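You operate a simulated robot arm through the tools that you are given. There is no shell and no other tool.

You are at the controls of a simulated robot arm. One attempt, no reset.

TASK
Crimp the red-taped hose to the size on the job card.
Fine: set the dial, start the motor, feed it to the stop, one stroke, open the dies and lay it in the green tray.

It is judged by the outcome, as a careful person would: the job done as asked, and still so three seconds after it is handed in. It fails if anything else is knocked over, pushed out of place, dropped, spilled or broken.

THE ROBOT
A 6-joint arm with a two-finger parallel gripper, fixed in place. Base frame: the origin is at the foot of the arm, x ahead of it, y to its left, z up; the work surface is at about z = 0.88. Readings come in m, rad, newtons and seconds.
With the tool pointing down near the work surface it reaches from about 0.44 to 0.86 m from the base axis. Its first joint turns from -2.007 to 2.007 rad. Payload 4.2 kg.
Tool frame: the origin (TCP) lies between the finger pads and is the grasp point; the fingertips stand 0.023 m ahead of it; z points along the fingers, y is the line along which they close. The gripper opens to 0.094 m. The fingers are 0.038 m wide and 0.01 m thick; the gripper's body (0.054 by 0.096 m) begins 0.039 m behind the TCP.
Orientation is that of the tool frame in the base frame, as [roll, pitch, yaw] about the fixed x, y, z axes, in that order (R = Rz(yaw) Ry(pitch) Rx(roll)). With the fingers straight down and closing along the base's y, the tool's x points along the base's -x, its y along +y and its z along -z.

THE INTERFACE
- The arm moves only by the tool servo_tool. Its argument "series" is a list of rows, each a list of 7 numbers: the shift along the tool's x, y, z in m, then the turn, a rotation vector about the tool's x, y, z in rad, then the opening in per cent of the stroke, from 0 (shut) to 100 (fully open). In form: [[dx, dy, dz, ax, ay, az, claw], ...]. A call has 1 to 20 rows; each row shifts and turns the commanded pose from where the row before left it, along the tool's axes as they then stand. Rows are played at 5 a second. More than 0.05 m and 0.15 rad between two rows, or a gripper value outside its range, and nothing of the call is played. A pose out of reach is approached as far as the arm can. The call stops where the force on the tool passes 40 N (or 10 N more than at its start, if that is more) or the arm is blocked; 0.2 s more then pass. Each finger travels about 0.108 m/s and halts on what it meets, pressing with about 25 N; the grip force reading is that of the motor and also rises with nothing between the fingers. The clock runs only during rows and for 0.2 s after the last one: add rows that do not move to give the fingers time. It gives the time, the measured TCP pose, the force on the tool (base axes), the opening and the grip force at its end, in the units of the frame above (readings bear some noise), with the torque about the TCP (base axes, N m) and any sound that the robot's microphone picked up.
- Cameras (640 x 400 px; columns grow to the right, rows downward): "scene" is fixed at [0.0499, -0.5001, 1.693]; the picture's right is [0.44, -0.90, 0.00], its down [-0.68, -0.33, -0.65] and it looks along [0.59, 0.29, -0.76] (base axes); focal length 250 px, centre (320, 200). "wrist" rides on the gripper at [0.086, 0.016, -0.075] in the tool frame; the picture's right is [-0.18, 0.98, 0.00], its down [-0.58, -0.11, -0.81] and it looks along [-0.79, -0.15, 0.59] (tool axes); focal length 243 px, centre (320, 200). There is no depth. A picture from a camera that has moved, and an enlarged one, comes with that camera's place and axes in the base frame and with its lens.
- snapshot(camera): a new picture of that camera. No time passes.
- raise_lower(by): slides the trunk up (or, below 0, down) by that many m; the arm rides with it, the base frame stays. It gives what a move gives, with no picture.
- zoom(camera, box): a new picture of the part [left, top, right, bottom] of that camera's present view, enlarged. No time passes.
- close_job(): hands the job in; it is judged then, once.

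Nothing tells you positions but the pictures and the camera data. Unless the task says otherwise, let go and move clear before handing in.

The tools are called after "Emit:" by a JSON object that holds its "method" and its "body". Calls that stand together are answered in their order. servo_tool: Moves the arm, as the interface text tells. Its arguments: {"type":"object","properties":{"series":{"type":"array"}},"required":["series"]} The other tools are called the same way: raise_lower (by) slides the trunk up or down; snapshot (camera) takes a picture; zoom (camera, box) takes an enlarged picture of a part of a camera's view; close_job () hands the job in.

At the start:

```text
clock: 0.0
tool_pos: [0.4568, -0.394, 1.4447]
orientation: [3.14, 0.001, -3.142]
ft_force: [0.2, 0.8, -0.2]
torque: [0.03, 0.03, 0.02]
opening: 0.0939
gripper_force: 0.0
trunk travel left (down, up): [-0.835, 0.155]
```

scene: 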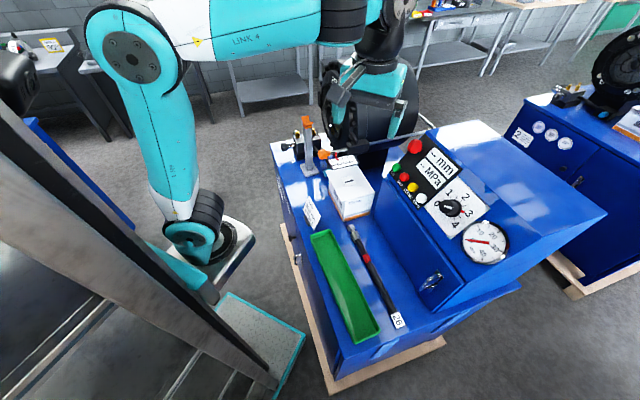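
wrist: 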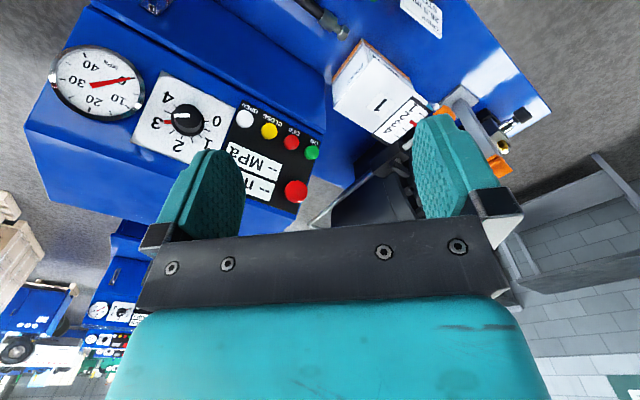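

I see a blue crimping machine with a control panel (dial, buttons, gauge), a green tray, and a hose with red tape on the worktop. First I'll look closer at everything.

Emit:
{"method": "zoom", "body": {"camera": "scene", "box": [260, 100, 420, 200]}}

Emit:
{"method": "zoom", "body": {"camera": "scene", "box": [370, 120, 530, 220]}}

Emit:
{"method": "zoom", "body": {"camera": "scene", "box": [280, 180, 480, 350]}}

Emit:
{"method": "zoom", "body": {"camera": "wrist", "box": [30, 30, 330, 220]}}

Emit:
{"method": "zoom", "body": {"camera": "wrist", "box": [280, 0, 560, 180]}}

```text
4.00 times, centred on (340, 150) of scene
camera zoom: at [0.0499, -0.5001, 1.693], right [0.44, -0.9, 0.0], down [-0.68, -0.33, -0.65], along [0.59, 0.29, -0.76], focal length 1000 px, centre (240, 400)
```

zoom: 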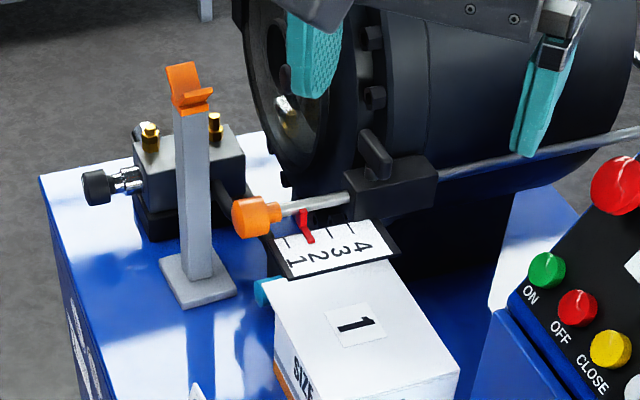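

```text
4.00 times, centred on (450, 170) of scene
camera zoom: at [0.0499, -0.5001, 1.693], right [0.44, -0.9, 0.0], down [-0.68, -0.33, -0.65], along [0.59, 0.29, -0.76], focal length 1000 px, centre (-200, 320)
```

zoom: 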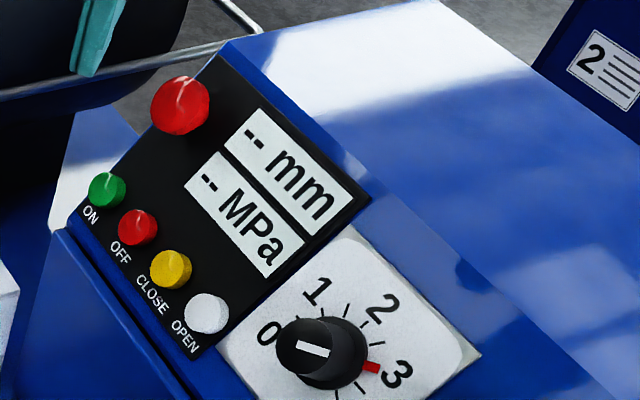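

```text
2.35 times, centred on (380, 265) of scene
camera zoom: at [0.0499, -0.5001, 1.693], right [0.44, -0.9, 0.0], down [-0.68, -0.33, -0.65], along [0.59, 0.29, -0.76], focal length 588 px, centre (179, 47)
```

zoom: 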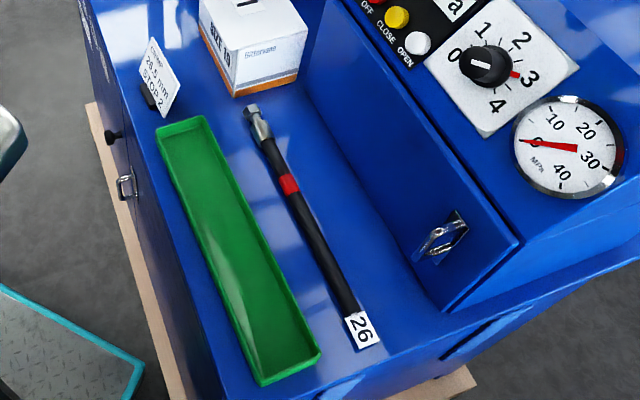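

```text
2.11 times, centred on (180, 125) of wrist
camera zoom: at [0.3696, -0.3783, 1.5202], right [0.18, 0.98, 0.0], down [0.58, -0.11, 0.81], along [0.79, -0.15, -0.59], focal length 511 px, centre (615, 358)
```

zoom: 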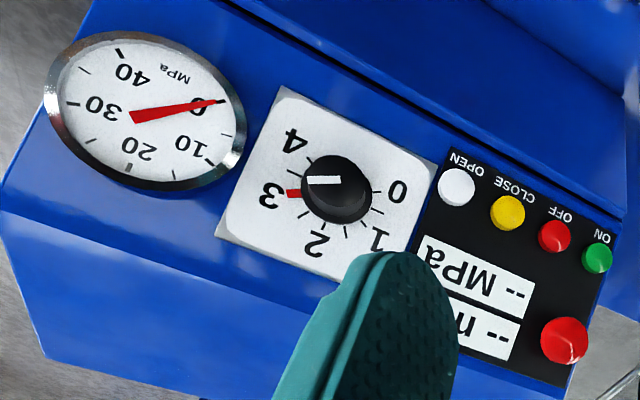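

```text
2.22 times, centred on (420, 90) of wrist
camera zoom: at [0.3696, -0.3783, 1.5202], right [0.18, 0.98, 0.0], down [0.58, -0.11, 0.81], along [0.79, -0.15, -0.59], focal length 539 px, centre (98, 444)
```

zoom: 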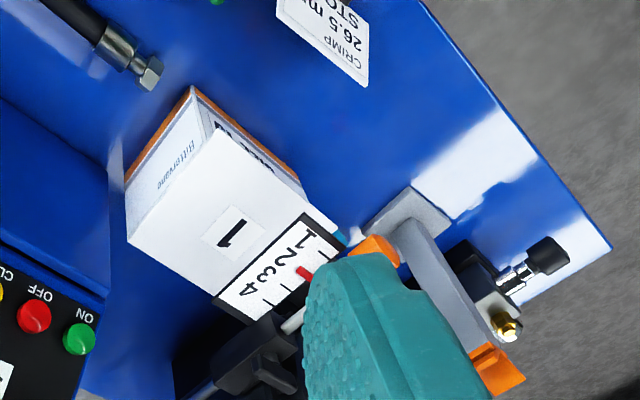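

The job card stands left of the tray, and the dial now appears to point at 3. I need to read the card, the box label and other labels more closely.

Emit:
{"method": "zoom", "body": {"camera": "scene", "box": [295, 185, 335, 235]}}

Emit:
{"method": "zoom", "body": {"camera": "scene", "box": [320, 160, 384, 225]}}

Emit:
{"method": "zoom", "body": {"camera": "scene", "box": [420, 165, 500, 235]}}

Emit:
{"method": "zoom", "body": {"camera": "wrist", "box": [390, 0, 450, 50]}}

Emit:
{"method": "zoom", "body": {"camera": "wrist", "box": [330, 30, 430, 150]}}

Emit:
{"method": "zoom", "body": {"camera": "wrist", "box": [140, 70, 240, 160]}}

```text
8.00 times, centred on (315, 210) of scene
camera zoom: at [0.0499, -0.5001, 1.693], right [0.44, -0.9, 0.0], down [-0.68, -0.33, -0.65], along [0.59, 0.29, -0.76], focal length 2000 px, centre (360, 120)
```

zoom: 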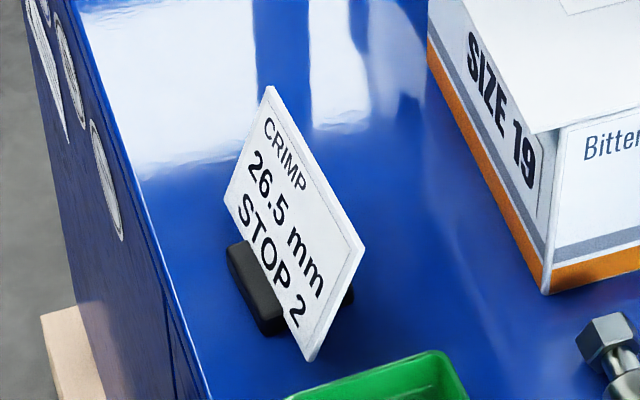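

```text
6.15 times, centred on (352, 192) of scene
camera zoom: at [0.0499, -0.5001, 1.693], right [0.44, -0.9, 0.0], down [-0.68, -0.33, -0.65], along [0.59, 0.29, -0.76], focal length 1539 px, centre (123, 246)
```

zoom: 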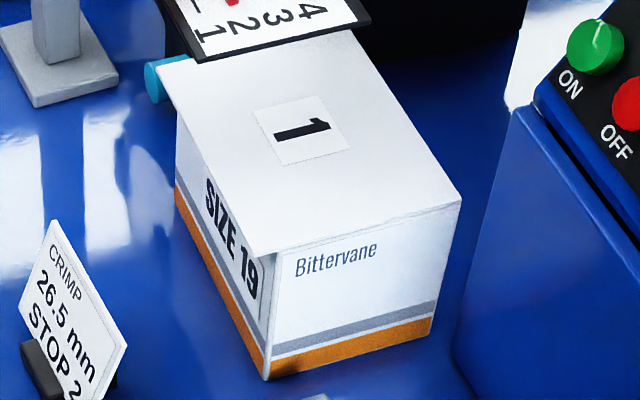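

```text
5.71 times, centred on (460, 200) of scene
camera zoom: at [0.0499, -0.5001, 1.693], right [0.44, -0.9, 0.0], down [-0.68, -0.33, -0.65], along [0.59, 0.29, -0.76], focal length 1429 px, centre (-480, 200)
```

zoom: 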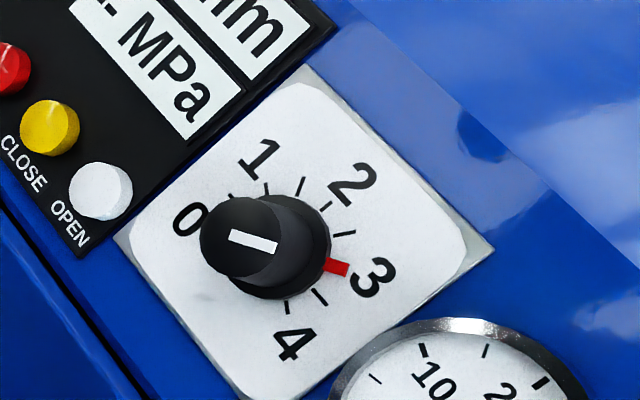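

```text
8.00 times, centred on (420, 25) of wrist
camera zoom: at [0.3696, -0.3783, 1.5202], right [0.18, 0.98, 0.0], down [0.58, -0.11, 0.81], along [0.79, -0.15, -0.59], focal length 1941 px, centre (-480, 1600)
```

zoom: 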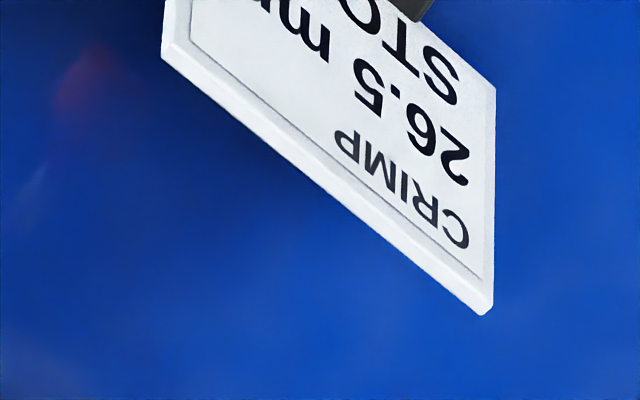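

```text
3.33 times, centred on (380, 90) of wrist
camera zoom: at [0.3696, -0.3783, 1.5202], right [0.18, 0.98, 0.0], down [0.58, -0.11, 0.81], along [0.79, -0.15, -0.59], focal length 809 px, centre (120, 567)
```

zoom: 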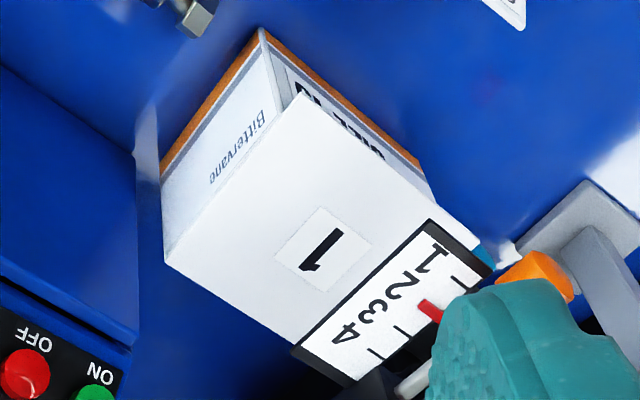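

```text
4.44 times, centred on (190, 115) of wrist
camera zoom: at [0.3696, -0.3783, 1.5202], right [0.18, 0.98, 0.0], down [0.58, -0.11, 0.81], along [0.79, -0.15, -0.59], focal length 1078 px, centre (898, 578)
```

zoom: 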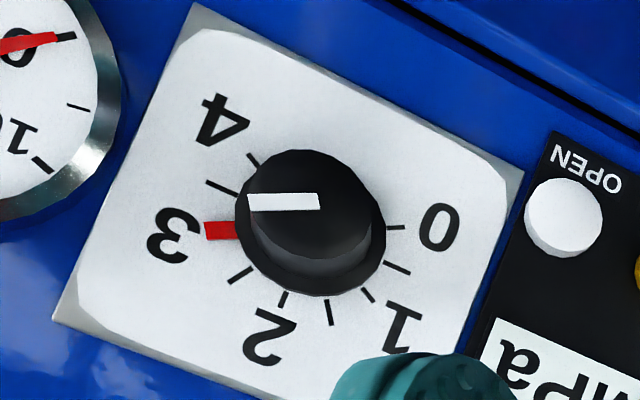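

The card says "CRIMP 26.5 mm, STOP 2"; the dial is at about 3. I still need to find which die is fitted and how the stop is set, so I'll swing the arm round to the left to look at the head's face.

Emit:
{"method": "servo_tool", "body": {"series": [[0, 0.05, 0, 0, 0, 0, 100], [0, 0.05, 0, 0, 0, 0, 100], [0, 0.05, 0, 0, 0, 0, 100], [0, 0.05, 0, 0, 0, 0, 100], [0, 0.05, 0, 0, 0, 0, 100], [0, 0.05, 0, 0, 0, 0, 100], [0, 0.05, 0, 0, 0, 0, 100], [0, 0.05, 0, 0, 0, 0, 100], [0, 0.05, 0, 0, 0, 0, 100], [0, 0.05, 0, 0, 0, 0, 100], [0, 0.05, 0, 0, 0, 0, 100], [0, 0.05, 0, 0, 0, 0, 100], [0, 0, 0, 0, 0, 0.15, 100], [0, 0, 0, 0, 0, 0.15, 100], [0, 0, 0, 0, 0, 0.15, 100], [0, 0, 0, 0, 0, 0.15, 100], [0, 0, 0, 0, 0, 0.15, 100]]}}

Emit:
{"method": "snapshot", "body": {"camera": "wrist"}}

Emit:
{"method": "snapshot", "body": {"camera": "scene"}}

```text
clock: 3.6
tool_pos: [0.4573, 0.204, 1.4499]
orientation: [-3.141, -0.001, 2.39]
ft_force: [0.2, 0.0, 0.3]
torque: [0.03, 0.0, -0.02]
opening: 0.094
gripper_force: 0.0
out of reach, approached as far as the arm can: row 3
trunk travel left (down, up): [-0.835, 0.155]
```

```text
taken
camera wrist: at [0.4039, 0.2762, 1.5261], right [0.81, 0.59, 0.0], down [0.35, -0.48, 0.81], along [0.48, -0.65, -0.59], focal length 243 px, centre (320, 200)
```

wrist: 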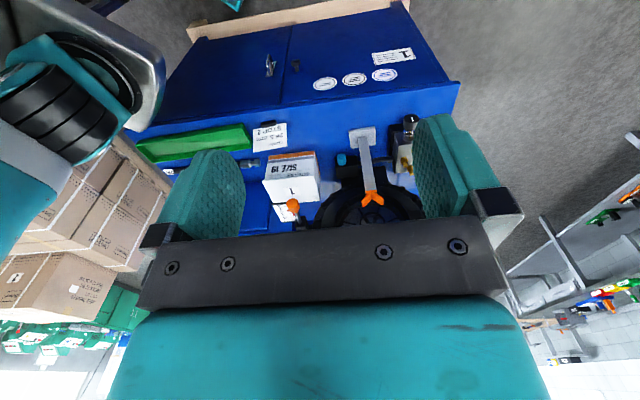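

```text
taken
```

scene: 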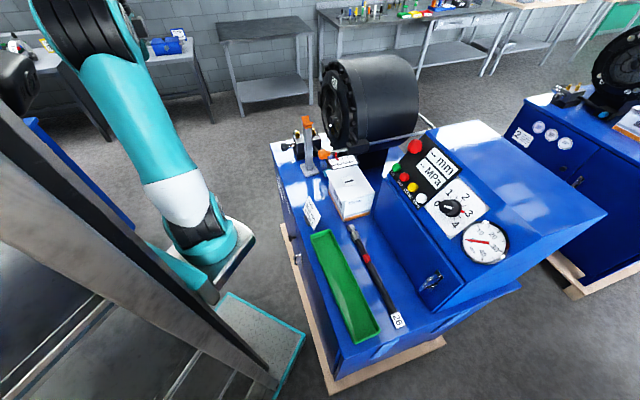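

Now the head is clear to see. I'll zoom in on the head face, stop scale and cabinet plates.

Emit:
{"method": "zoom", "body": {"camera": "scene", "box": [265, 50, 445, 190]}}

Emit:
{"method": "zoom", "body": {"camera": "scene", "box": [310, 145, 370, 185]}}

Emit:
{"method": "zoom", "body": {"camera": "wrist", "box": [290, 40, 430, 90]}}

Emit:
{"method": "zoom", "body": {"camera": "wrist", "box": [240, 110, 430, 230]}}

Emit:
{"method": "zoom", "body": {"camera": "scene", "box": [500, 110, 600, 170]}}

Emit:
{"method": "zoom", "body": {"camera": "scene", "box": [385, 300, 415, 335]}}

```text
2.86 times, centred on (355, 120) of scene
camera zoom: at [0.0499, -0.5001, 1.693], right [0.44, -0.9, 0.0], down [-0.68, -0.33, -0.65], along [0.59, 0.29, -0.76], focal length 714 px, centre (220, 429)
```

zoom: 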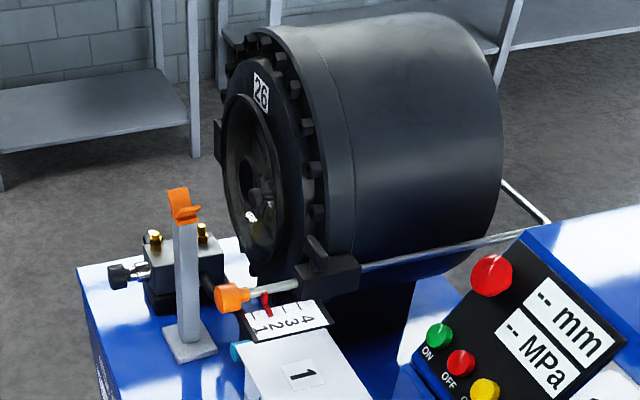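

```text
10.00 times, centred on (340, 165) of scene
camera zoom: at [0.0499, -0.5001, 1.693], right [0.44, -0.9, 0.0], down [-0.68, -0.33, -0.65], along [0.59, 0.29, -0.76], focal length 2500 px, centre (120, 550)
```

zoom: 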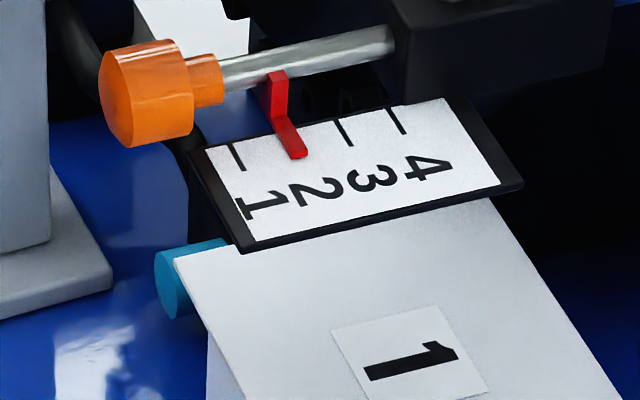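

```text
4.57 times, centred on (360, 65) of wrist
camera zoom: at [0.4039, 0.2762, 1.5261], right [0.81, 0.59, 0.0], down [0.35, -0.48, 0.81], along [0.48, -0.65, -0.59], focal length 1109 px, centre (137, 817)
```

zoom: 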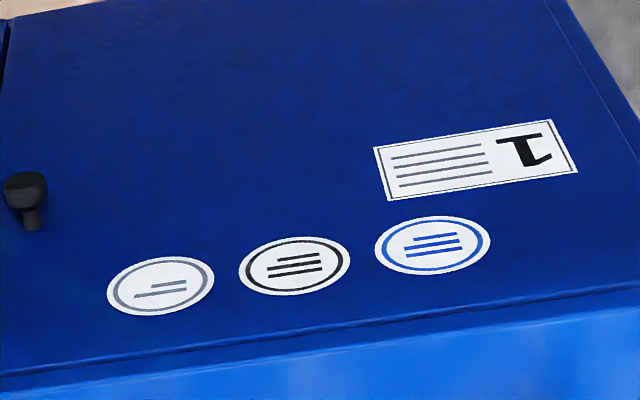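

```text
3.33 times, centred on (335, 170) of wrist
camera zoom: at [0.4039, 0.2762, 1.5261], right [0.81, 0.59, 0.0], down [0.35, -0.48, 0.81], along [0.48, -0.65, -0.59], focal length 809 px, centre (270, 300)
```

zoom: 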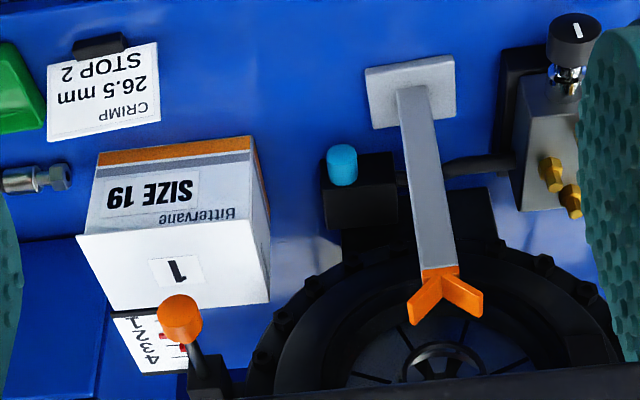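

```text
6.40 times, centred on (550, 140) of scene
camera zoom: at [0.0499, -0.5001, 1.693], right [0.44, -0.9, 0.0], down [-0.68, -0.33, -0.65], along [0.59, 0.29, -0.76], focal length 1600 px, centre (-1152, 584)
```

zoom: 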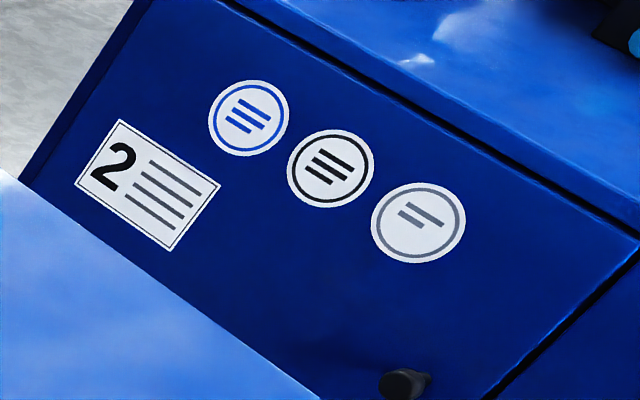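

```text
11.43 times, centred on (400, 318) of scene
camera zoom: at [0.0499, -0.5001, 1.693], right [0.44, -0.9, 0.0], down [-0.68, -0.33, -0.65], along [0.59, 0.29, -0.76], focal length 2858 px, centre (-594, -1143)
```

zoom: 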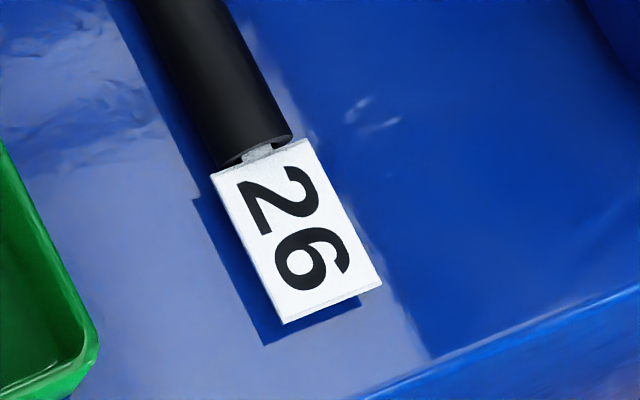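

Die set 26 is fitted in head, so 26.5 mm means dial 0.5, and the stop pointer is already on 2. The buttons run along (-0.71,-0.71), with ON at about (0.700,-0.456,1.154) and the dial knob top near (0.547,-0.610,1.207). Next I'll take a closer look at the head face and the rest.

Emit:
{"method": "servo_tool", "body": {"series": [[-0.0391, 0.0105, 0.0214, 0, 0, 0, 100], [-0.0391, 0.0105, 0.0214, 0, 0, 0, 100], [-0.0391, 0.0105, 0.0214, 0, 0, 0, 100], [-0.0391, 0.0105, 0.0214, 0, 0, 0, 100], [-0.0391, 0.0105, 0.0214, 0, 0, 0, 100], [-0.0391, 0.0105, 0.0214, 0, 0, 0, 100], [0, 0, 0, 0, 0, -0.12, 100], [0, 0, 0, 0, 0, 0, 100]]}}

Emit:
{"method": "snapshot", "body": {"camera": "wrist"}}

Emit:
{"method": "snapshot", "body": {"camera": "scene"}}

```text
clock: 5.4
tool_pos: [0.6704, 0.0925, 1.323]
orientation: [-3.14, -0.001, 2.513]
ft_force: [0.5, 0.3, -1.3]
torque: [-0.01, -0.03, 0.0]
opening: 0.094
gripper_force: 0.0
trunk travel left (down, up): [-0.835, 0.155]
```

```text
taken
camera wrist: at [0.6099, 0.1563, 1.3976], right [0.73, 0.69, 0.0], down [0.41, -0.43, 0.81], along [0.55, -0.59, -0.59], focal length 243 px, centre (320, 200)
```

wrist: 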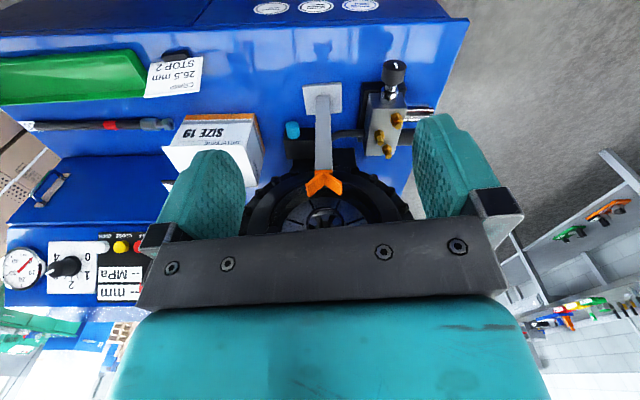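

```text
taken
```

scene: 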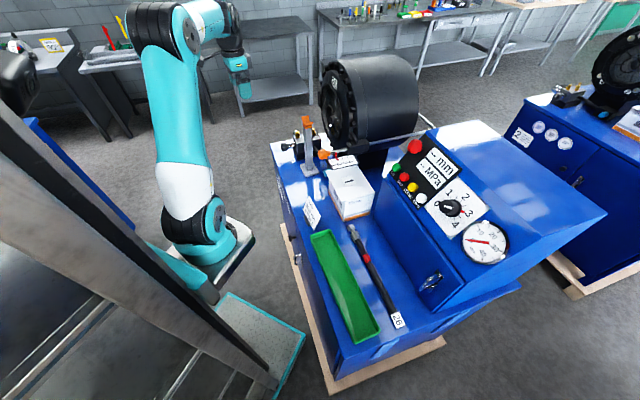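

I'll tilt the wrist to look into the die opening square on.

Emit:
{"method": "servo_tool", "body": {"series": [[0, 0, 0, 0, -0.15, 0, 100], [0, 0, 0, 0, -0.15, 0, 100], [0, 0, 0, 0, -0.15, 0, 100], [0, 0, 0, 0, -0.15, 0, 100], [0.022, 0, 0.033, 0, 0, 0, 100], [0.022, 0, 0.033, 0, 0, 0, 100], [0.022, 0, 0.033, 0, 0, 0, 100], [0, 0, 0, 0, 0, 0, 100]]}}

Emit:
{"method": "snapshot", "body": {"camera": "wrist"}}

Emit:
{"method": "zoom", "body": {"camera": "wrist", "box": [200, 20, 460, 240]}}

```text
clock: 7.2
tool_pos: [0.6725, 0.0915, 1.2016]
orientation: [-3.141, 0.6, 2.512]
ft_force: [-0.3, -0.2, -0.4]
torque: [-0.05, -0.01, -0.01]
opening: 0.0941
gripper_force: 0.1
trunk travel left (down, up): [-0.835, 0.155]
```

```text
taken
camera wrist: at [0.59, 0.171, 1.2158], right [0.7, 0.71, 0.1], down [-0.04, -0.1, 0.99], along [0.71, -0.7, -0.04], focal length 243 px, centre (320, 200)
```

wrist: 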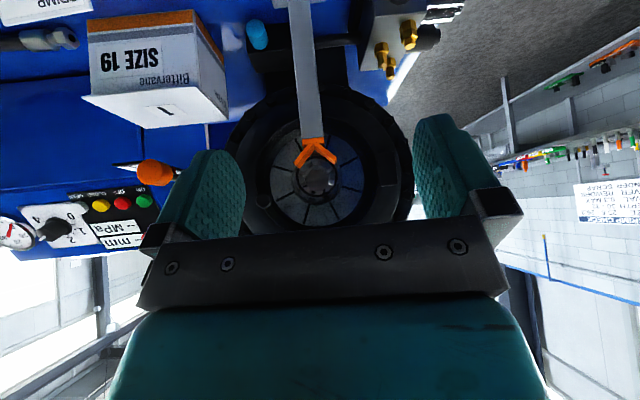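

```text
1.82 times, centred on (330, 130) of wrist
camera zoom: at [0.59, 0.171, 1.2158], right [0.7, 0.71, 0.1], down [-0.04, -0.1, 0.99], along [0.71, -0.7, -0.04], focal length 441 px, centre (302, 327)
```

zoom: 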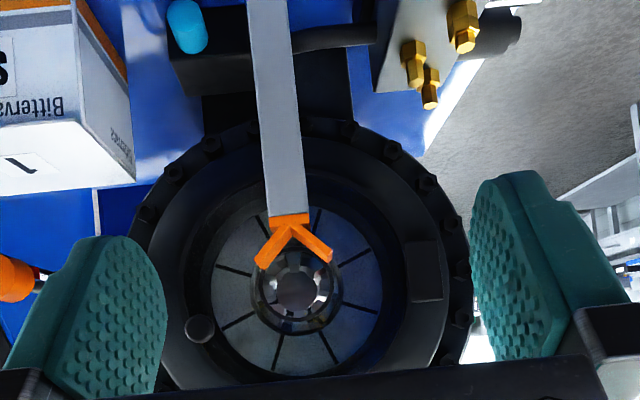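

The dies are open and the stop plate is visible inside. I'll zoom in from the scene camera to triangulate the die centre and face.

Emit:
{"method": "zoom", "body": {"camera": "scene", "box": [310, 50, 390, 170]}}

Emit:
{"method": "zoom", "body": {"camera": "scene", "box": [270, 105, 340, 180]}}

Emit:
{"method": "zoom", "body": {"camera": "wrist", "box": [270, 130, 370, 230]}}

Emit:
{"method": "zoom", "body": {"camera": "scene", "box": [335, 215, 415, 335]}}

```text
3.33 times, centred on (350, 110) of scene
camera zoom: at [0.0499, -0.5001, 1.693], right [0.44, -0.9, 0.0], down [-0.68, -0.33, -0.65], along [0.59, 0.29, -0.76], focal length 834 px, centre (220, 500)
```

zoom: 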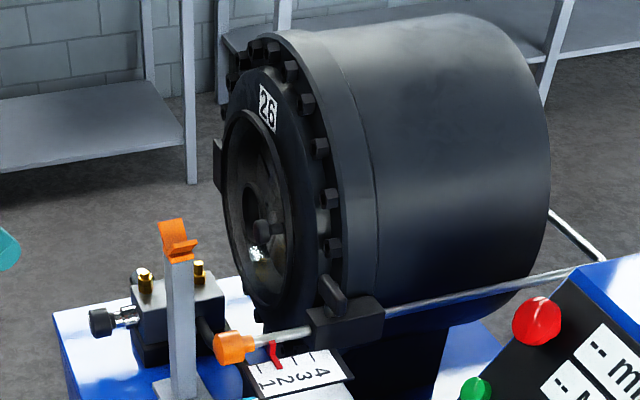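

```text
5.33 times, centred on (305, 142) of scene
camera zoom: at [0.0499, -0.5001, 1.693], right [0.44, -0.9, 0.0], down [-0.68, -0.33, -0.65], along [0.59, 0.29, -0.76], focal length 1334 px, centre (400, 507)
```

zoom: 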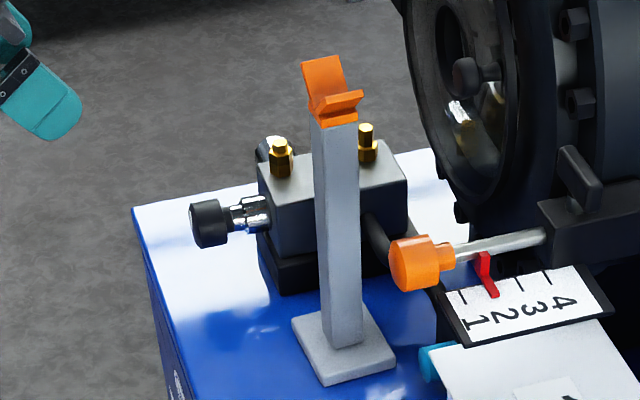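

```text
4.00 times, centred on (320, 180) of wrist
camera zoom: at [0.59, 0.171, 1.2158], right [0.7, 0.71, 0.1], down [-0.04, -0.1, 0.99], along [0.71, -0.7, -0.04], focal length 970 px, centre (320, 280)
```

zoom: 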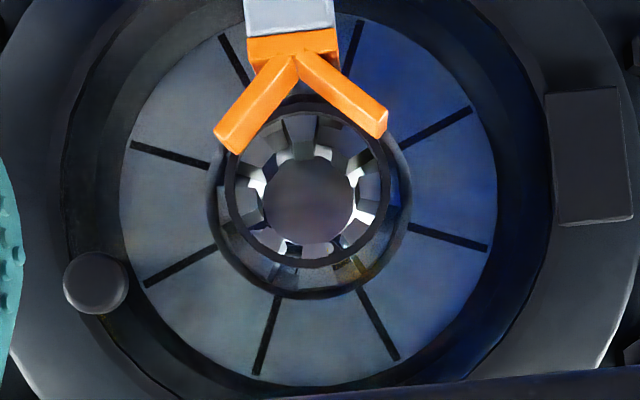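

```text
3.33 times, centred on (375, 275) of scene
camera zoom: at [0.0499, -0.5001, 1.693], right [0.44, -0.9, 0.0], down [-0.68, -0.33, -0.65], along [0.59, 0.29, -0.76], focal length 834 px, centre (137, -50)
```

zoom: 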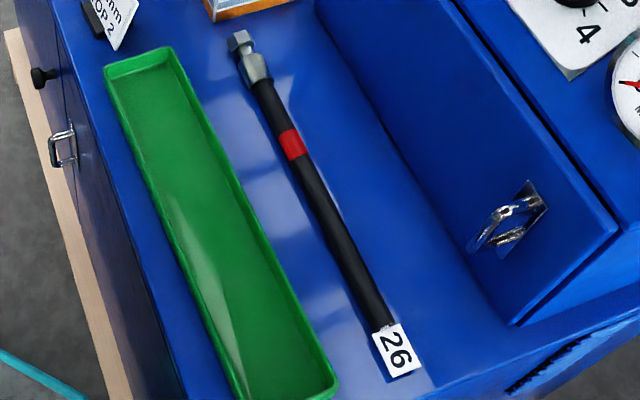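

The die axis is near s=-0.541 in the machine frame (feed direction is (0.71,-0.71)), at height about 1.158. Next I'll move the camera in front of the panel to fix the dial angle and button positions.

Emit:
{"method": "servo_tool", "body": {"series": [[-0.0282, 0, -0.0413, 0, 0, 0, 100], [-0.0282, 0, -0.0413, 0, 0, 0, 100], [0, 0, 0, 0, 0.15, 0, 100], [0, 0, 0, 0, 0.15, 0, 100], [0, 0, 0, 0, 0.15, 0, 100], [0, 0, 0, 0, 0.15, 0, 100], [-0.0116, -0.0476, 0, 0, 0, 0, 100], [-0.0116, -0.0476, 0, 0, 0, 0, 100], [-0.0116, -0.0476, 0, 0, 0, 0, 100], [-0.0116, -0.0476, 0, 0, 0, 0, 100], [-0.0116, -0.0476, 0, 0, 0, 0, 100], [-0.0116, -0.0476, 0, 0, 0, 0, 100], [-0.0116, -0.0476, 0, 0, 0, 0, 100], [-0.0116, -0.0476, 0, 0, 0, 0, 100], [-0.0116, -0.0476, 0, 0, 0, 0, 100], [-0.0116, -0.0476, 0, 0, 0, 0, 100], [-0.0116, -0.0476, 0, 0, 0, 0, 100], [-0.0116, -0.0476, 0, 0, 0, 0, 100], [0, 0, 0, 0, 0, 0, 100], [0, 0, 0, 0, 0, 0, 100]]}}

Emit:
{"method": "snapshot", "body": {"camera": "wrist"}}

Emit:
{"method": "zoom", "body": {"camera": "wrist", "box": [160, 80, 480, 280]}}

```text
clock: 11.4
tool_pos: [0.4487, -0.4532, 1.3031]
orientation: [-3.141, -0.001, 2.514]
ft_force: [-0.3, 0.3, 0.4]
torque: [-0.02, 0.03, 0.03]
opening: 0.0939
gripper_force: 0.1
trunk travel left (down, up): [-0.835, 0.155]
```

```text
taken
camera wrist: at [0.3883, -0.3883, 1.3781], right [0.73, 0.69, 0.0], down [0.41, -0.43, 0.81], along [0.55, -0.59, -0.59], focal length 243 px, centre (320, 200)
```

wrist: 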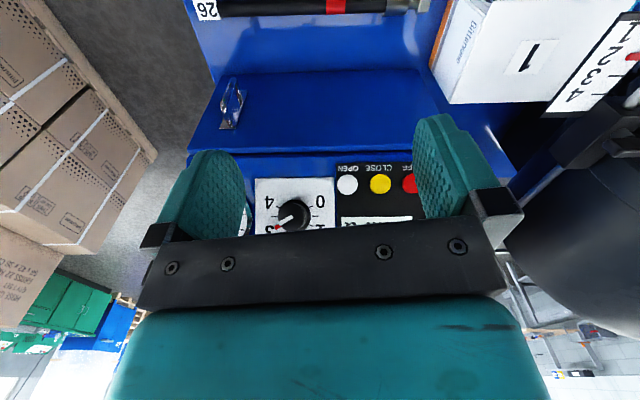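

```text
2.00 times, centred on (320, 180) of wrist
camera zoom: at [0.3883, -0.3883, 1.3781], right [0.73, 0.69, 0.0], down [0.41, -0.43, 0.81], along [0.55, -0.59, -0.59], focal length 485 px, centre (320, 240)
```

zoom: 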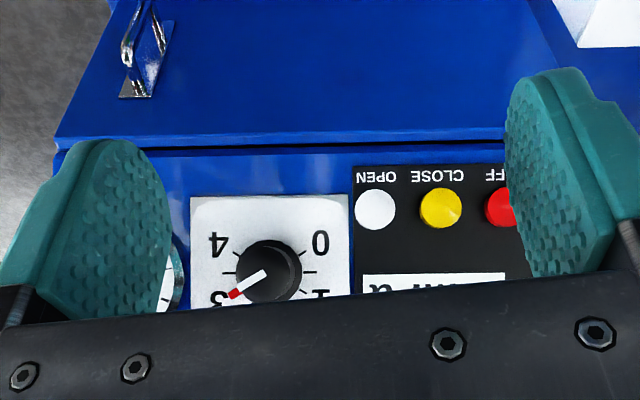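

The pointer reads 3. I'll raise the camera 9 cm for an unobstructed view of the panel.

Emit:
{"method": "servo_tool", "body": {"series": [[0, 0, -0.045, 0, 0, 0, 100], [0, 0, -0.045, 0, 0, 0, 100], [0, 0, 0, 0, 0, 0, 100]]}}

Emit:
{"method": "zoom", "body": {"camera": "wrist", "box": [220, 100, 440, 240]}}

Emit:
{"method": "zoom", "body": {"camera": "wrist", "box": [250, 120, 350, 220]}}

```text
clock: 12.2
tool_pos: [0.4504, -0.4535, 1.3945]
orientation: [-3.141, 0.002, 2.512]
ft_force: [0.6, 0.6, -0.1]
torque: [0.03, -0.01, 0.0]
opening: 0.0938
gripper_force: 0.1
trunk travel left (down, up): [-0.835, 0.155]
```

```text
2.86 times, centred on (330, 170) of wrist
camera zoom: at [0.3881, -0.388, 1.4689], right [0.73, 0.69, 0.0], down [0.41, -0.43, 0.81], along [0.55, -0.59, -0.59], focal length 693 px, centre (291, 286)
```

zoom: 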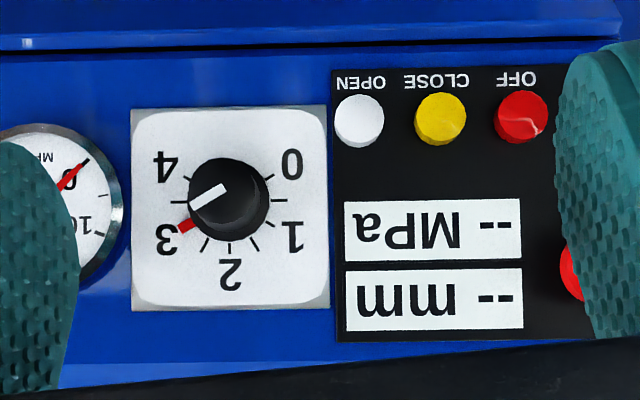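

```text
4.00 times, centred on (300, 170) of wrist
camera zoom: at [0.3881, -0.388, 1.4689], right [0.73, 0.69, 0.0], down [0.41, -0.43, 0.81], along [0.55, -0.59, -0.59], focal length 970 px, centre (400, 320)
```

zoom: 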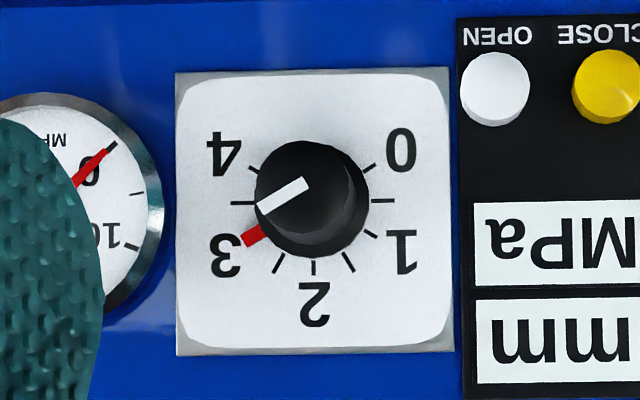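

I can now read the dial clearly: half-unit ticks 30° apart, pointer at 3, so 0.5 is 150° anticlockwise. The panel tilts about 60° and the knob axis meets it at roughly (0.569,-0.631,1.192). I'll line up with the knob from about 12 cm out.

Emit:
{"method": "servo_tool", "body": {"series": [[0, 0, 0, 0, 0, 0.078, 100], [0, 0, 0, 0, 0, 0.078, 100], [0, 0, 0, 0, -0.1496, 0, 100], [0, 0, 0, 0, -0.1496, 0, 100], [0, 0, 0, 0, -0.1496, 0, 100], [0, 0, 0, 0, -0.1496, 0, 100], [0, 0, 0, 0, -0.1496, 0, 90], [0, 0, 0, 0, -0.1496, 0, 80], [0, 0, 0, 0, -0.1496, 0, 70], [0.0176, -0.0104, 0.0408, 0, 0, 0, 65], [0.0176, -0.0104, 0.0408, 0, 0, 0, 65], [0.0176, -0.0104, 0.0408, 0, 0, 0, 65], [0.0176, -0.0104, 0.0408, 0, 0, 0, 65], [0, 0, 0, 0, 0, 0, 65]]}}

Emit:
{"method": "snapshot", "body": {"camera": "wrist"}}

Emit:
{"method": "snapshot", "body": {"camera": "scene"}}

```text
clock: 15.2
tool_pos: [0.4935, -0.5584, 1.2502]
orientation: [3.14, 1.046, 2.356]
ft_force: [0.8, 0.0, 0.0]
torque: [-0.01, 0.01, 0.0]
opening: 0.0611
gripper_force: 0.0
trunk travel left (down, up): [-0.835, 0.155]
```

```text
taken
camera wrist: at [0.4291, -0.4701, 1.214], right [0.76, 0.63, 0.16], down [-0.37, 0.21, 0.91], along [0.54, -0.75, 0.39], focal length 243 px, centre (320, 200)
```

wrist: 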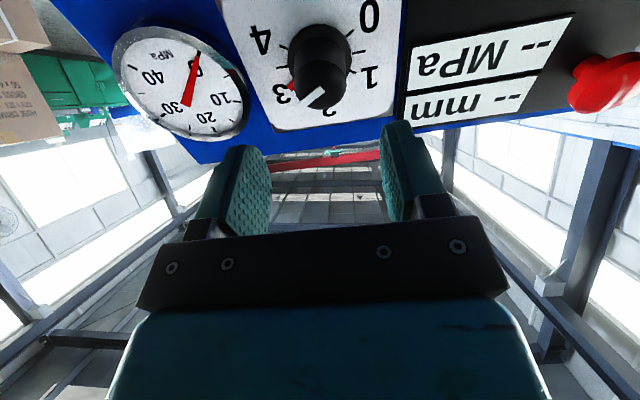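

```text
taken
```

scene: 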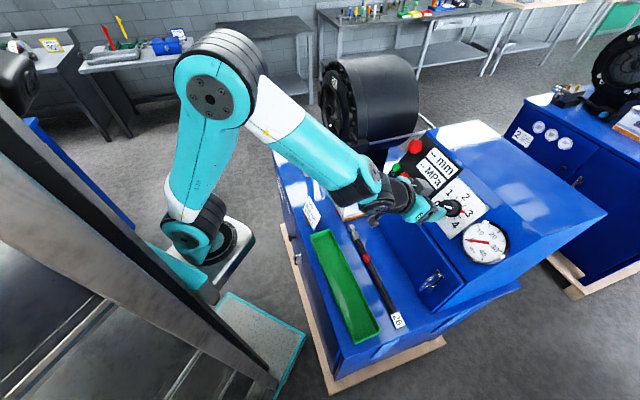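

Emit:
{"method": "zoom", "body": {"camera": "wrist", "box": [220, 0, 420, 140]}}

Emit:
{"method": "zoom", "body": {"camera": "scene", "box": [370, 150, 530, 270]}}

```text
2.86 times, centred on (320, 70) of wrist
camera zoom: at [0.4291, -0.4701, 1.214], right [0.76, 0.63, 0.16], down [-0.37, 0.21, 0.91], along [0.54, -0.75, 0.39], focal length 693 px, centre (320, 571)
```

zoom: 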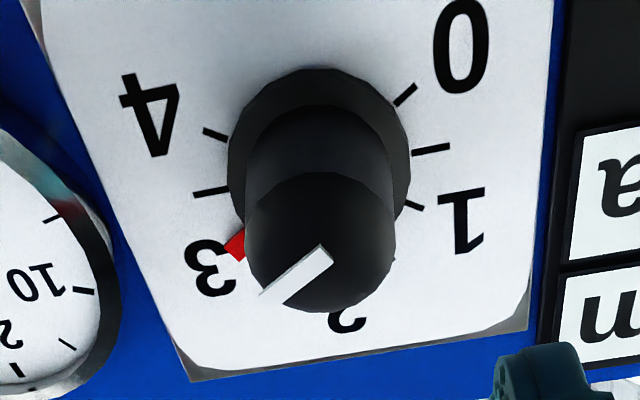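

```text
3.33 times, centred on (450, 210) of scene
camera zoom: at [0.0499, -0.5001, 1.693], right [0.44, -0.9, 0.0], down [-0.68, -0.33, -0.65], along [0.59, 0.29, -0.76], focal length 834 px, centre (-113, 167)
```

zoom: 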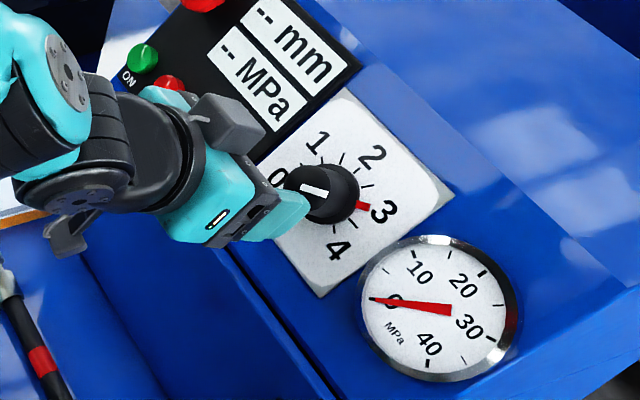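

The tool is on the knob axis to within about 2 mm. I'll pre-roll the wrist by +75° so one grasp can cover the 150° turn, then move in and grip.

Emit:
{"method": "servo_tool", "body": {"series": [[-0.001, 0.0014, 0, 0, 0, 0.1454, 65], [0, 0, 0, 0, 0, 0.1454, 65], [0, 0, 0, 0, 0, 0.1454, 65], [0, 0, 0, 0, 0, 0.1454, 65], [0, 0, 0, 0, 0, 0.1454, 65], [0, 0, 0, 0, 0, 0.1454, 65], [0, 0, 0, 0, 0, 0.1454, 65], [0, 0, 0, 0, 0, 0.1454, 65], [0, 0, 0, 0, 0, 0.1454, 65], [0, 0, 0.025, 0, 0, 0, 65], [0, 0, 0.025, 0, 0, 0, 65], [0, 0, 0, 0, 0, 0, 65]]}}

Emit:
{"method": "zoom", "body": {"camera": "scene", "box": [370, 150, 530, 270]}}

Emit:
{"method": "snapshot", "body": {"camera": "wrist"}}

```text
clock: 17.8
tool_pos: [0.5263, -0.5871, 1.2267]
orientation: [2.109, 0.226, 0.918]
ft_force: [0.1, -0.3, 0.5]
torque: [-0.01, -0.05, -0.01]
opening: 0.0611
gripper_force: 0.0
trunk travel left (down, up): [-0.835, 0.155]
```

```text
3.33 times, centred on (450, 210) of scene
camera zoom: at [0.0499, -0.5001, 1.693], right [0.44, -0.9, 0.0], down [-0.68, -0.33, -0.65], along [0.59, 0.29, -0.76], focal length 834 px, centre (-113, 167)
```

zoom: 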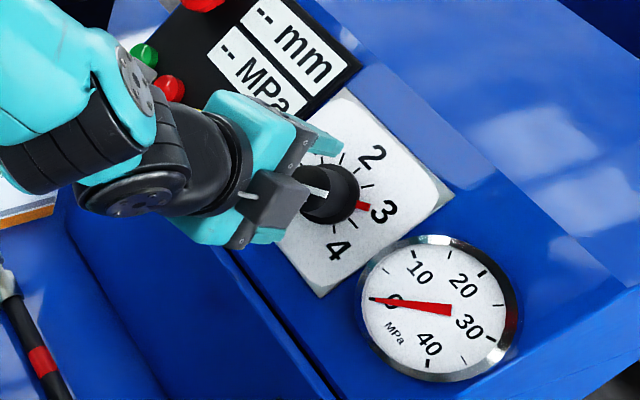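

```text
taken
camera wrist: at [0.5403, -0.4773, 1.2589], right [0.41, -0.3, 0.86], down [-0.89, 0.06, 0.44], along [-0.18, -0.95, -0.24], focal length 243 px, centre (320, 200)
```

wrist: 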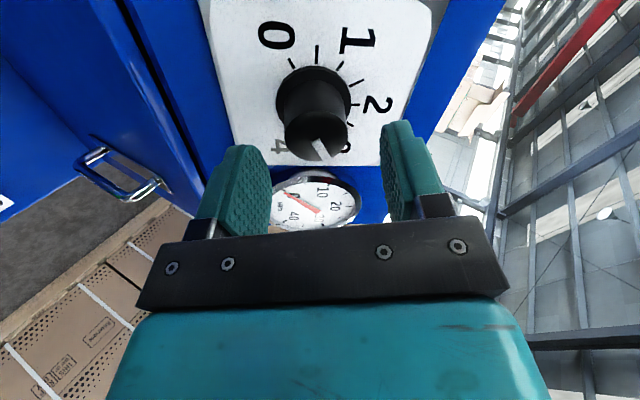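

Roll worked with no limit hit. Now I'll advance so the fingertips sit just above the plate and close on the knob.

Emit:
{"method": "servo_tool", "body": {"series": [[0, 0, 0.0185, 0, 0, 0, 65], [0, 0, 0.0185, 0, 0, 0, 65], [0, 0, 0, 0, 0, 0, 65], [0, 0, 0, 0, 0, 0, 45], [0, 0, 0, 0, 0, 0, 25], [0, 0, 0, 0, 0, 0, 25], [0, 0, 0, 0, 0, 0, 25]]}}

Emit:
{"method": "zoom", "body": {"camera": "scene", "box": [400, 165, 500, 245]}}

```text
clock: 19.4
tool_pos: [0.549, -0.6102, 1.2047]
orientation: [2.116, 0.225, 0.921]
ft_force: [-11.0, 7.7, -18.8]
torque: [0.69, 1.21, -0.56]
opening: 0.0381
gripper_force: 45.3
trunk travel left (down, up): [-0.835, 0.155]
```

```text
5.00 times, centred on (450, 205) of scene
camera zoom: at [0.0499, -0.5001, 1.693], right [0.44, -0.9, 0.0], down [-0.68, -0.33, -0.65], along [0.59, 0.29, -0.76], focal length 1250 px, centre (-330, 175)
```

zoom: 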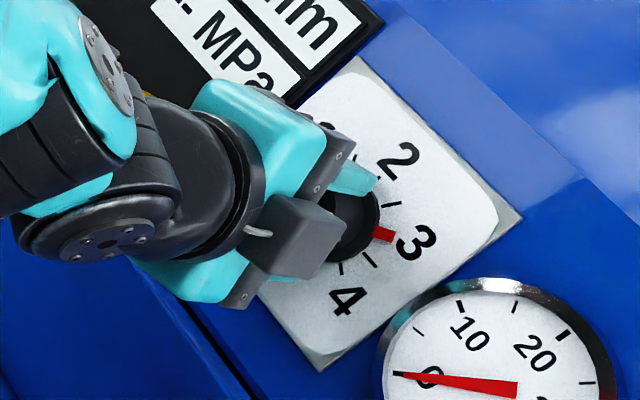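

The knob is gripped (38 mm), but there is a sideways load of about 23 N, which shows my axis is a few mm high. I'll shift down-panel to relieve it.

Emit:
{"method": "servo_tool", "body": {"series": [[0.001, -0.003, 0, 0, 0, 0, 25], [0, 0, 0, 0, 0, 0, 25]]}}

```text
clock: 20.0
tool_pos: [0.5481, -0.6101, 1.2038]
orientation: [2.11, 0.226, 0.919]
ft_force: [-7.7, -3.8, -14.4]
torque: [1.38, 1.02, 0.34]
opening: 0.0378
gripper_force: 45.6
trunk travel left (down, up): [-0.835, 0.155]
```

Emit:
{"method": "servo_tool", "body": {"series": [[0.001, -0.004, 0, 0, 0, 0, 25], [0, 0, 0, 0, 0, 0, 25], [0, 0, 0, 0, 0, 0, 25]]}}

```text
clock: 20.8
tool_pos: [0.5466, -0.6094, 1.2056]
orientation: [2.102, 0.228, 0.916]
ft_force: [7.9, -18.5, 11.4]
torque: [0.71, 0.84, -0.13]
opening: 0.038
gripper_force: 45.4
trunk travel left (down, up): [-0.835, 0.155]
```

Emit:
{"method": "servo_tool", "body": {"series": [[-0.0006, 0.0022, 0, 0, 0, 0, 25], [0, 0, 0, 0, 0, 0, 25]]}}

```text
clock: 21.4
tool_pos: [0.5481, -0.6096, 1.2037]
orientation: [2.107, 0.229, 0.917]
ft_force: [7.4, -16.7, 13.4]
torque: [-0.17, 0.84, -1.05]
opening: 0.038
gripper_force: 44.9
trunk travel left (down, up): [-0.835, 0.155]
```

Emit:
{"method": "servo_tool", "body": {"series": [[0, 0, 0, 0, 0, 0, 60], [0, 0, 0, 0, 0, 0, 60], [0, 0, 0, 0, 0, 0, 60]]}}

```text
clock: 22.2
tool_pos: [0.5474, -0.6092, 1.2038]
orientation: [2.11, 0.226, 0.919]
ft_force: [1.4, -0.5, -0.6]
torque: [0.0, -0.02, 0.0]
opening: 0.0564
gripper_force: 0.0
trunk travel left (down, up): [-0.835, 0.155]
```

Emit:
{"method": "servo_tool", "body": {"series": [[0, 0, 0, 0, 0, 0, 45], [0, 0, 0, 0, 0, 0, 35], [0, 0, 0, 0, 0, 0, 30], [0, 0, 0, 0, 0, 0, 30]]}}

```text
clock: 23.2
tool_pos: [0.5474, -0.6097, 1.2042]
orientation: [2.107, 0.226, 0.92]
ft_force: [8.9, -6.2, 11.4]
torque: [0.81, 0.82, 0.06]
opening: 0.0381
gripper_force: 45.4
trunk travel left (down, up): [-0.835, 0.155]
```

Emit:
{"method": "servo_tool", "body": {"series": [[0, 0, 0, 0, 0, 0, 55], [-0.0004, 0.0018, 0, 0, 0, 0, 55], [0, 0, 0, 0, 0, 0, 45], [0, 0, 0, 0, 0, 0, 35], [0, 0, 0, 0, 0, 0, 30], [0, 0, 0, 0, 0, 0, 30]]}}

```text
clock: 24.6
tool_pos: [0.5481, -0.6091, 1.2056]
orientation: [2.112, 0.227, 0.919]
ft_force: [-0.3, -0.7, 0.4]
torque: [0.87, 0.98, -0.12]
opening: 0.0379
gripper_force: 44.8
trunk travel left (down, up): [-0.835, 0.155]
```

The load is now zero, so I'm on the knob's axis. I'll turn it 150° anticlockwise (18 steps of −0.1454 rad).

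Emit:
{"method": "servo_tool", "body": {"series": [[0, 0, 0, 0, 0, -0.1454, 30], [0, 0, 0, 0, 0, -0.1454, 30], [0, 0, 0, 0, 0, -0.1454, 30], [0, 0, 0, 0, 0, -0.1454, 30], [0, 0, 0, 0, 0, -0.1454, 30], [0, 0, 0, 0, 0, -0.1454, 30], [0, 0, 0, 0, 0, 0, 30]]}}

Emit:
{"method": "zoom", "body": {"camera": "scene", "box": [400, 165, 500, 245]}}

```text
clock: 26.2
tool_pos: [0.5471, -0.6098, 1.2054]
orientation: [2.514, 0.903, 1.611]
ft_force: [-12.0, 3.4, -10.9]
torque: [0.37, 0.46, -0.09]
opening: 0.0374
gripper_force: 44.5
trunk travel left (down, up): [-0.835, 0.155]
```

```text
5.00 times, centred on (450, 205) of scene
camera zoom: at [0.0499, -0.5001, 1.693], right [0.44, -0.9, 0.0], down [-0.68, -0.33, -0.65], along [0.59, 0.29, -0.76], focal length 1250 px, centre (-330, 175)
```

zoom: 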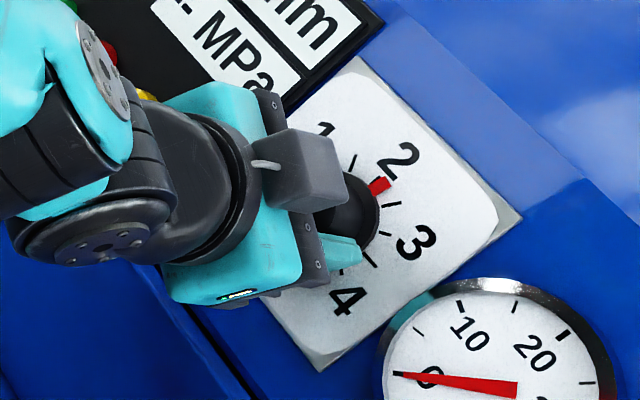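

Emit:
{"method": "servo_tool", "body": {"series": [[0, 0, 0, 0, 0, -0.1454, 30], [0, 0, 0, 0, 0, -0.1454, 30], [0, 0, 0, 0, 0, -0.1454, 30], [0, 0, 0, 0, 0, -0.1454, 30], [0, 0, 0, 0, 0, -0.1454, 30], [0, 0, 0, 0, 0, -0.1454, 30], [0, 0, 0, 0, 0, 0, 30]]}}

Emit:
{"method": "zoom", "body": {"camera": "scene", "box": [400, 165, 500, 245]}}

```text
clock: 27.8
tool_pos: [0.5471, -0.6105, 1.2052]
orientation: [-2.509, 0.9, 3.107]
ft_force: [-18.1, -2.8, -15.6]
torque: [0.12, -0.16, 0.2]
opening: 0.0371
gripper_force: 44.5
trunk travel left (down, up): [-0.835, 0.155]
```

```text
5.00 times, centred on (450, 205) of scene
camera zoom: at [0.0499, -0.5001, 1.693], right [0.44, -0.9, 0.0], down [-0.68, -0.33, -0.65], along [0.59, 0.29, -0.76], focal length 1250 px, centre (-330, 175)
```

zoom: 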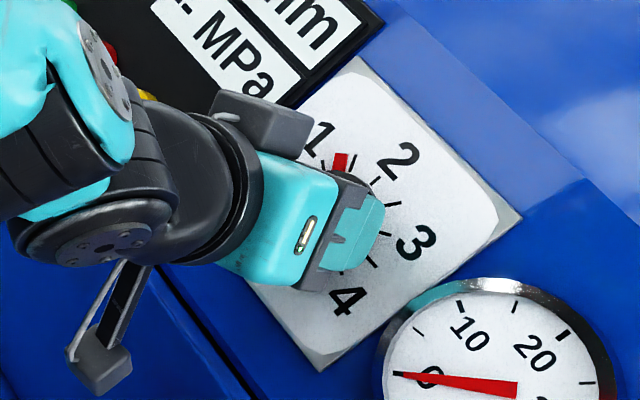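

Emit:
{"method": "servo_tool", "body": {"series": [[0, 0, 0, 0, 0, -0.1454, 30], [0, 0, 0, 0, 0, -0.1454, 30], [0, 0, 0, 0, 0, -0.1454, 30], [0, 0, 0, 0, 0, -0.1454, 30], [0, 0, 0, 0, 0, -0.1454, 30], [0, 0, 0, 0, 0, -0.1454, 30], [0, 0, 0, 0, 0, 0, 30]]}}

Emit:
{"method": "zoom", "body": {"camera": "scene", "box": [400, 165, 500, 245]}}

Emit:
{"method": "snapshot", "body": {"camera": "wrist"}}

```text
clock: 29.4
tool_pos: [0.5481, -0.6101, 1.2047]
orientation: [-2.108, 0.226, -2.487]
ft_force: [-12.3, -1.4, -2.2]
torque: [1.17, 0.25, 0.99]
opening: 0.0379
gripper_force: 45.0
trunk travel left (down, up): [-0.835, 0.155]
```

```text
5.00 times, centred on (450, 205) of scene
camera zoom: at [0.0499, -0.5001, 1.693], right [0.44, -0.9, 0.0], down [-0.68, -0.33, -0.65], along [0.59, 0.29, -0.76], focal length 1250 px, centre (-330, 175)
```

zoom: 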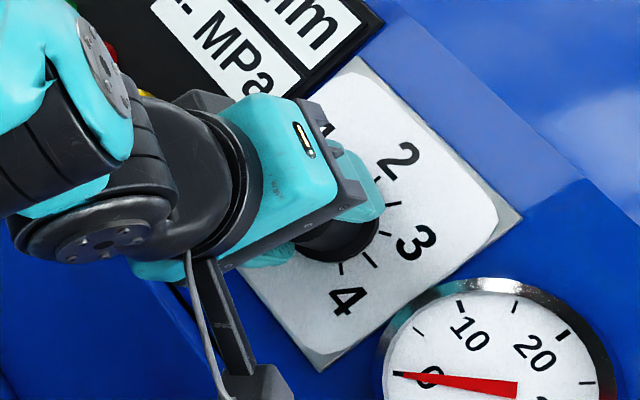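

```text
taken
camera wrist: at [0.4323, -0.6061, 1.2111], right [-0.01, 0.62, -0.78], down [-0.03, 0.78, 0.62], along [1.0, 0.03, 0.01], focal length 243 px, centre (320, 200)
```

wrist: 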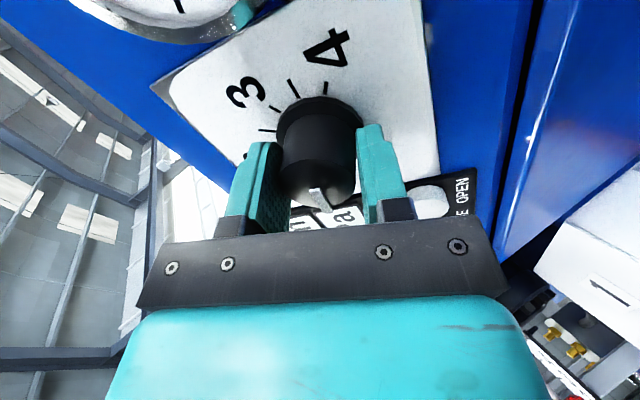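

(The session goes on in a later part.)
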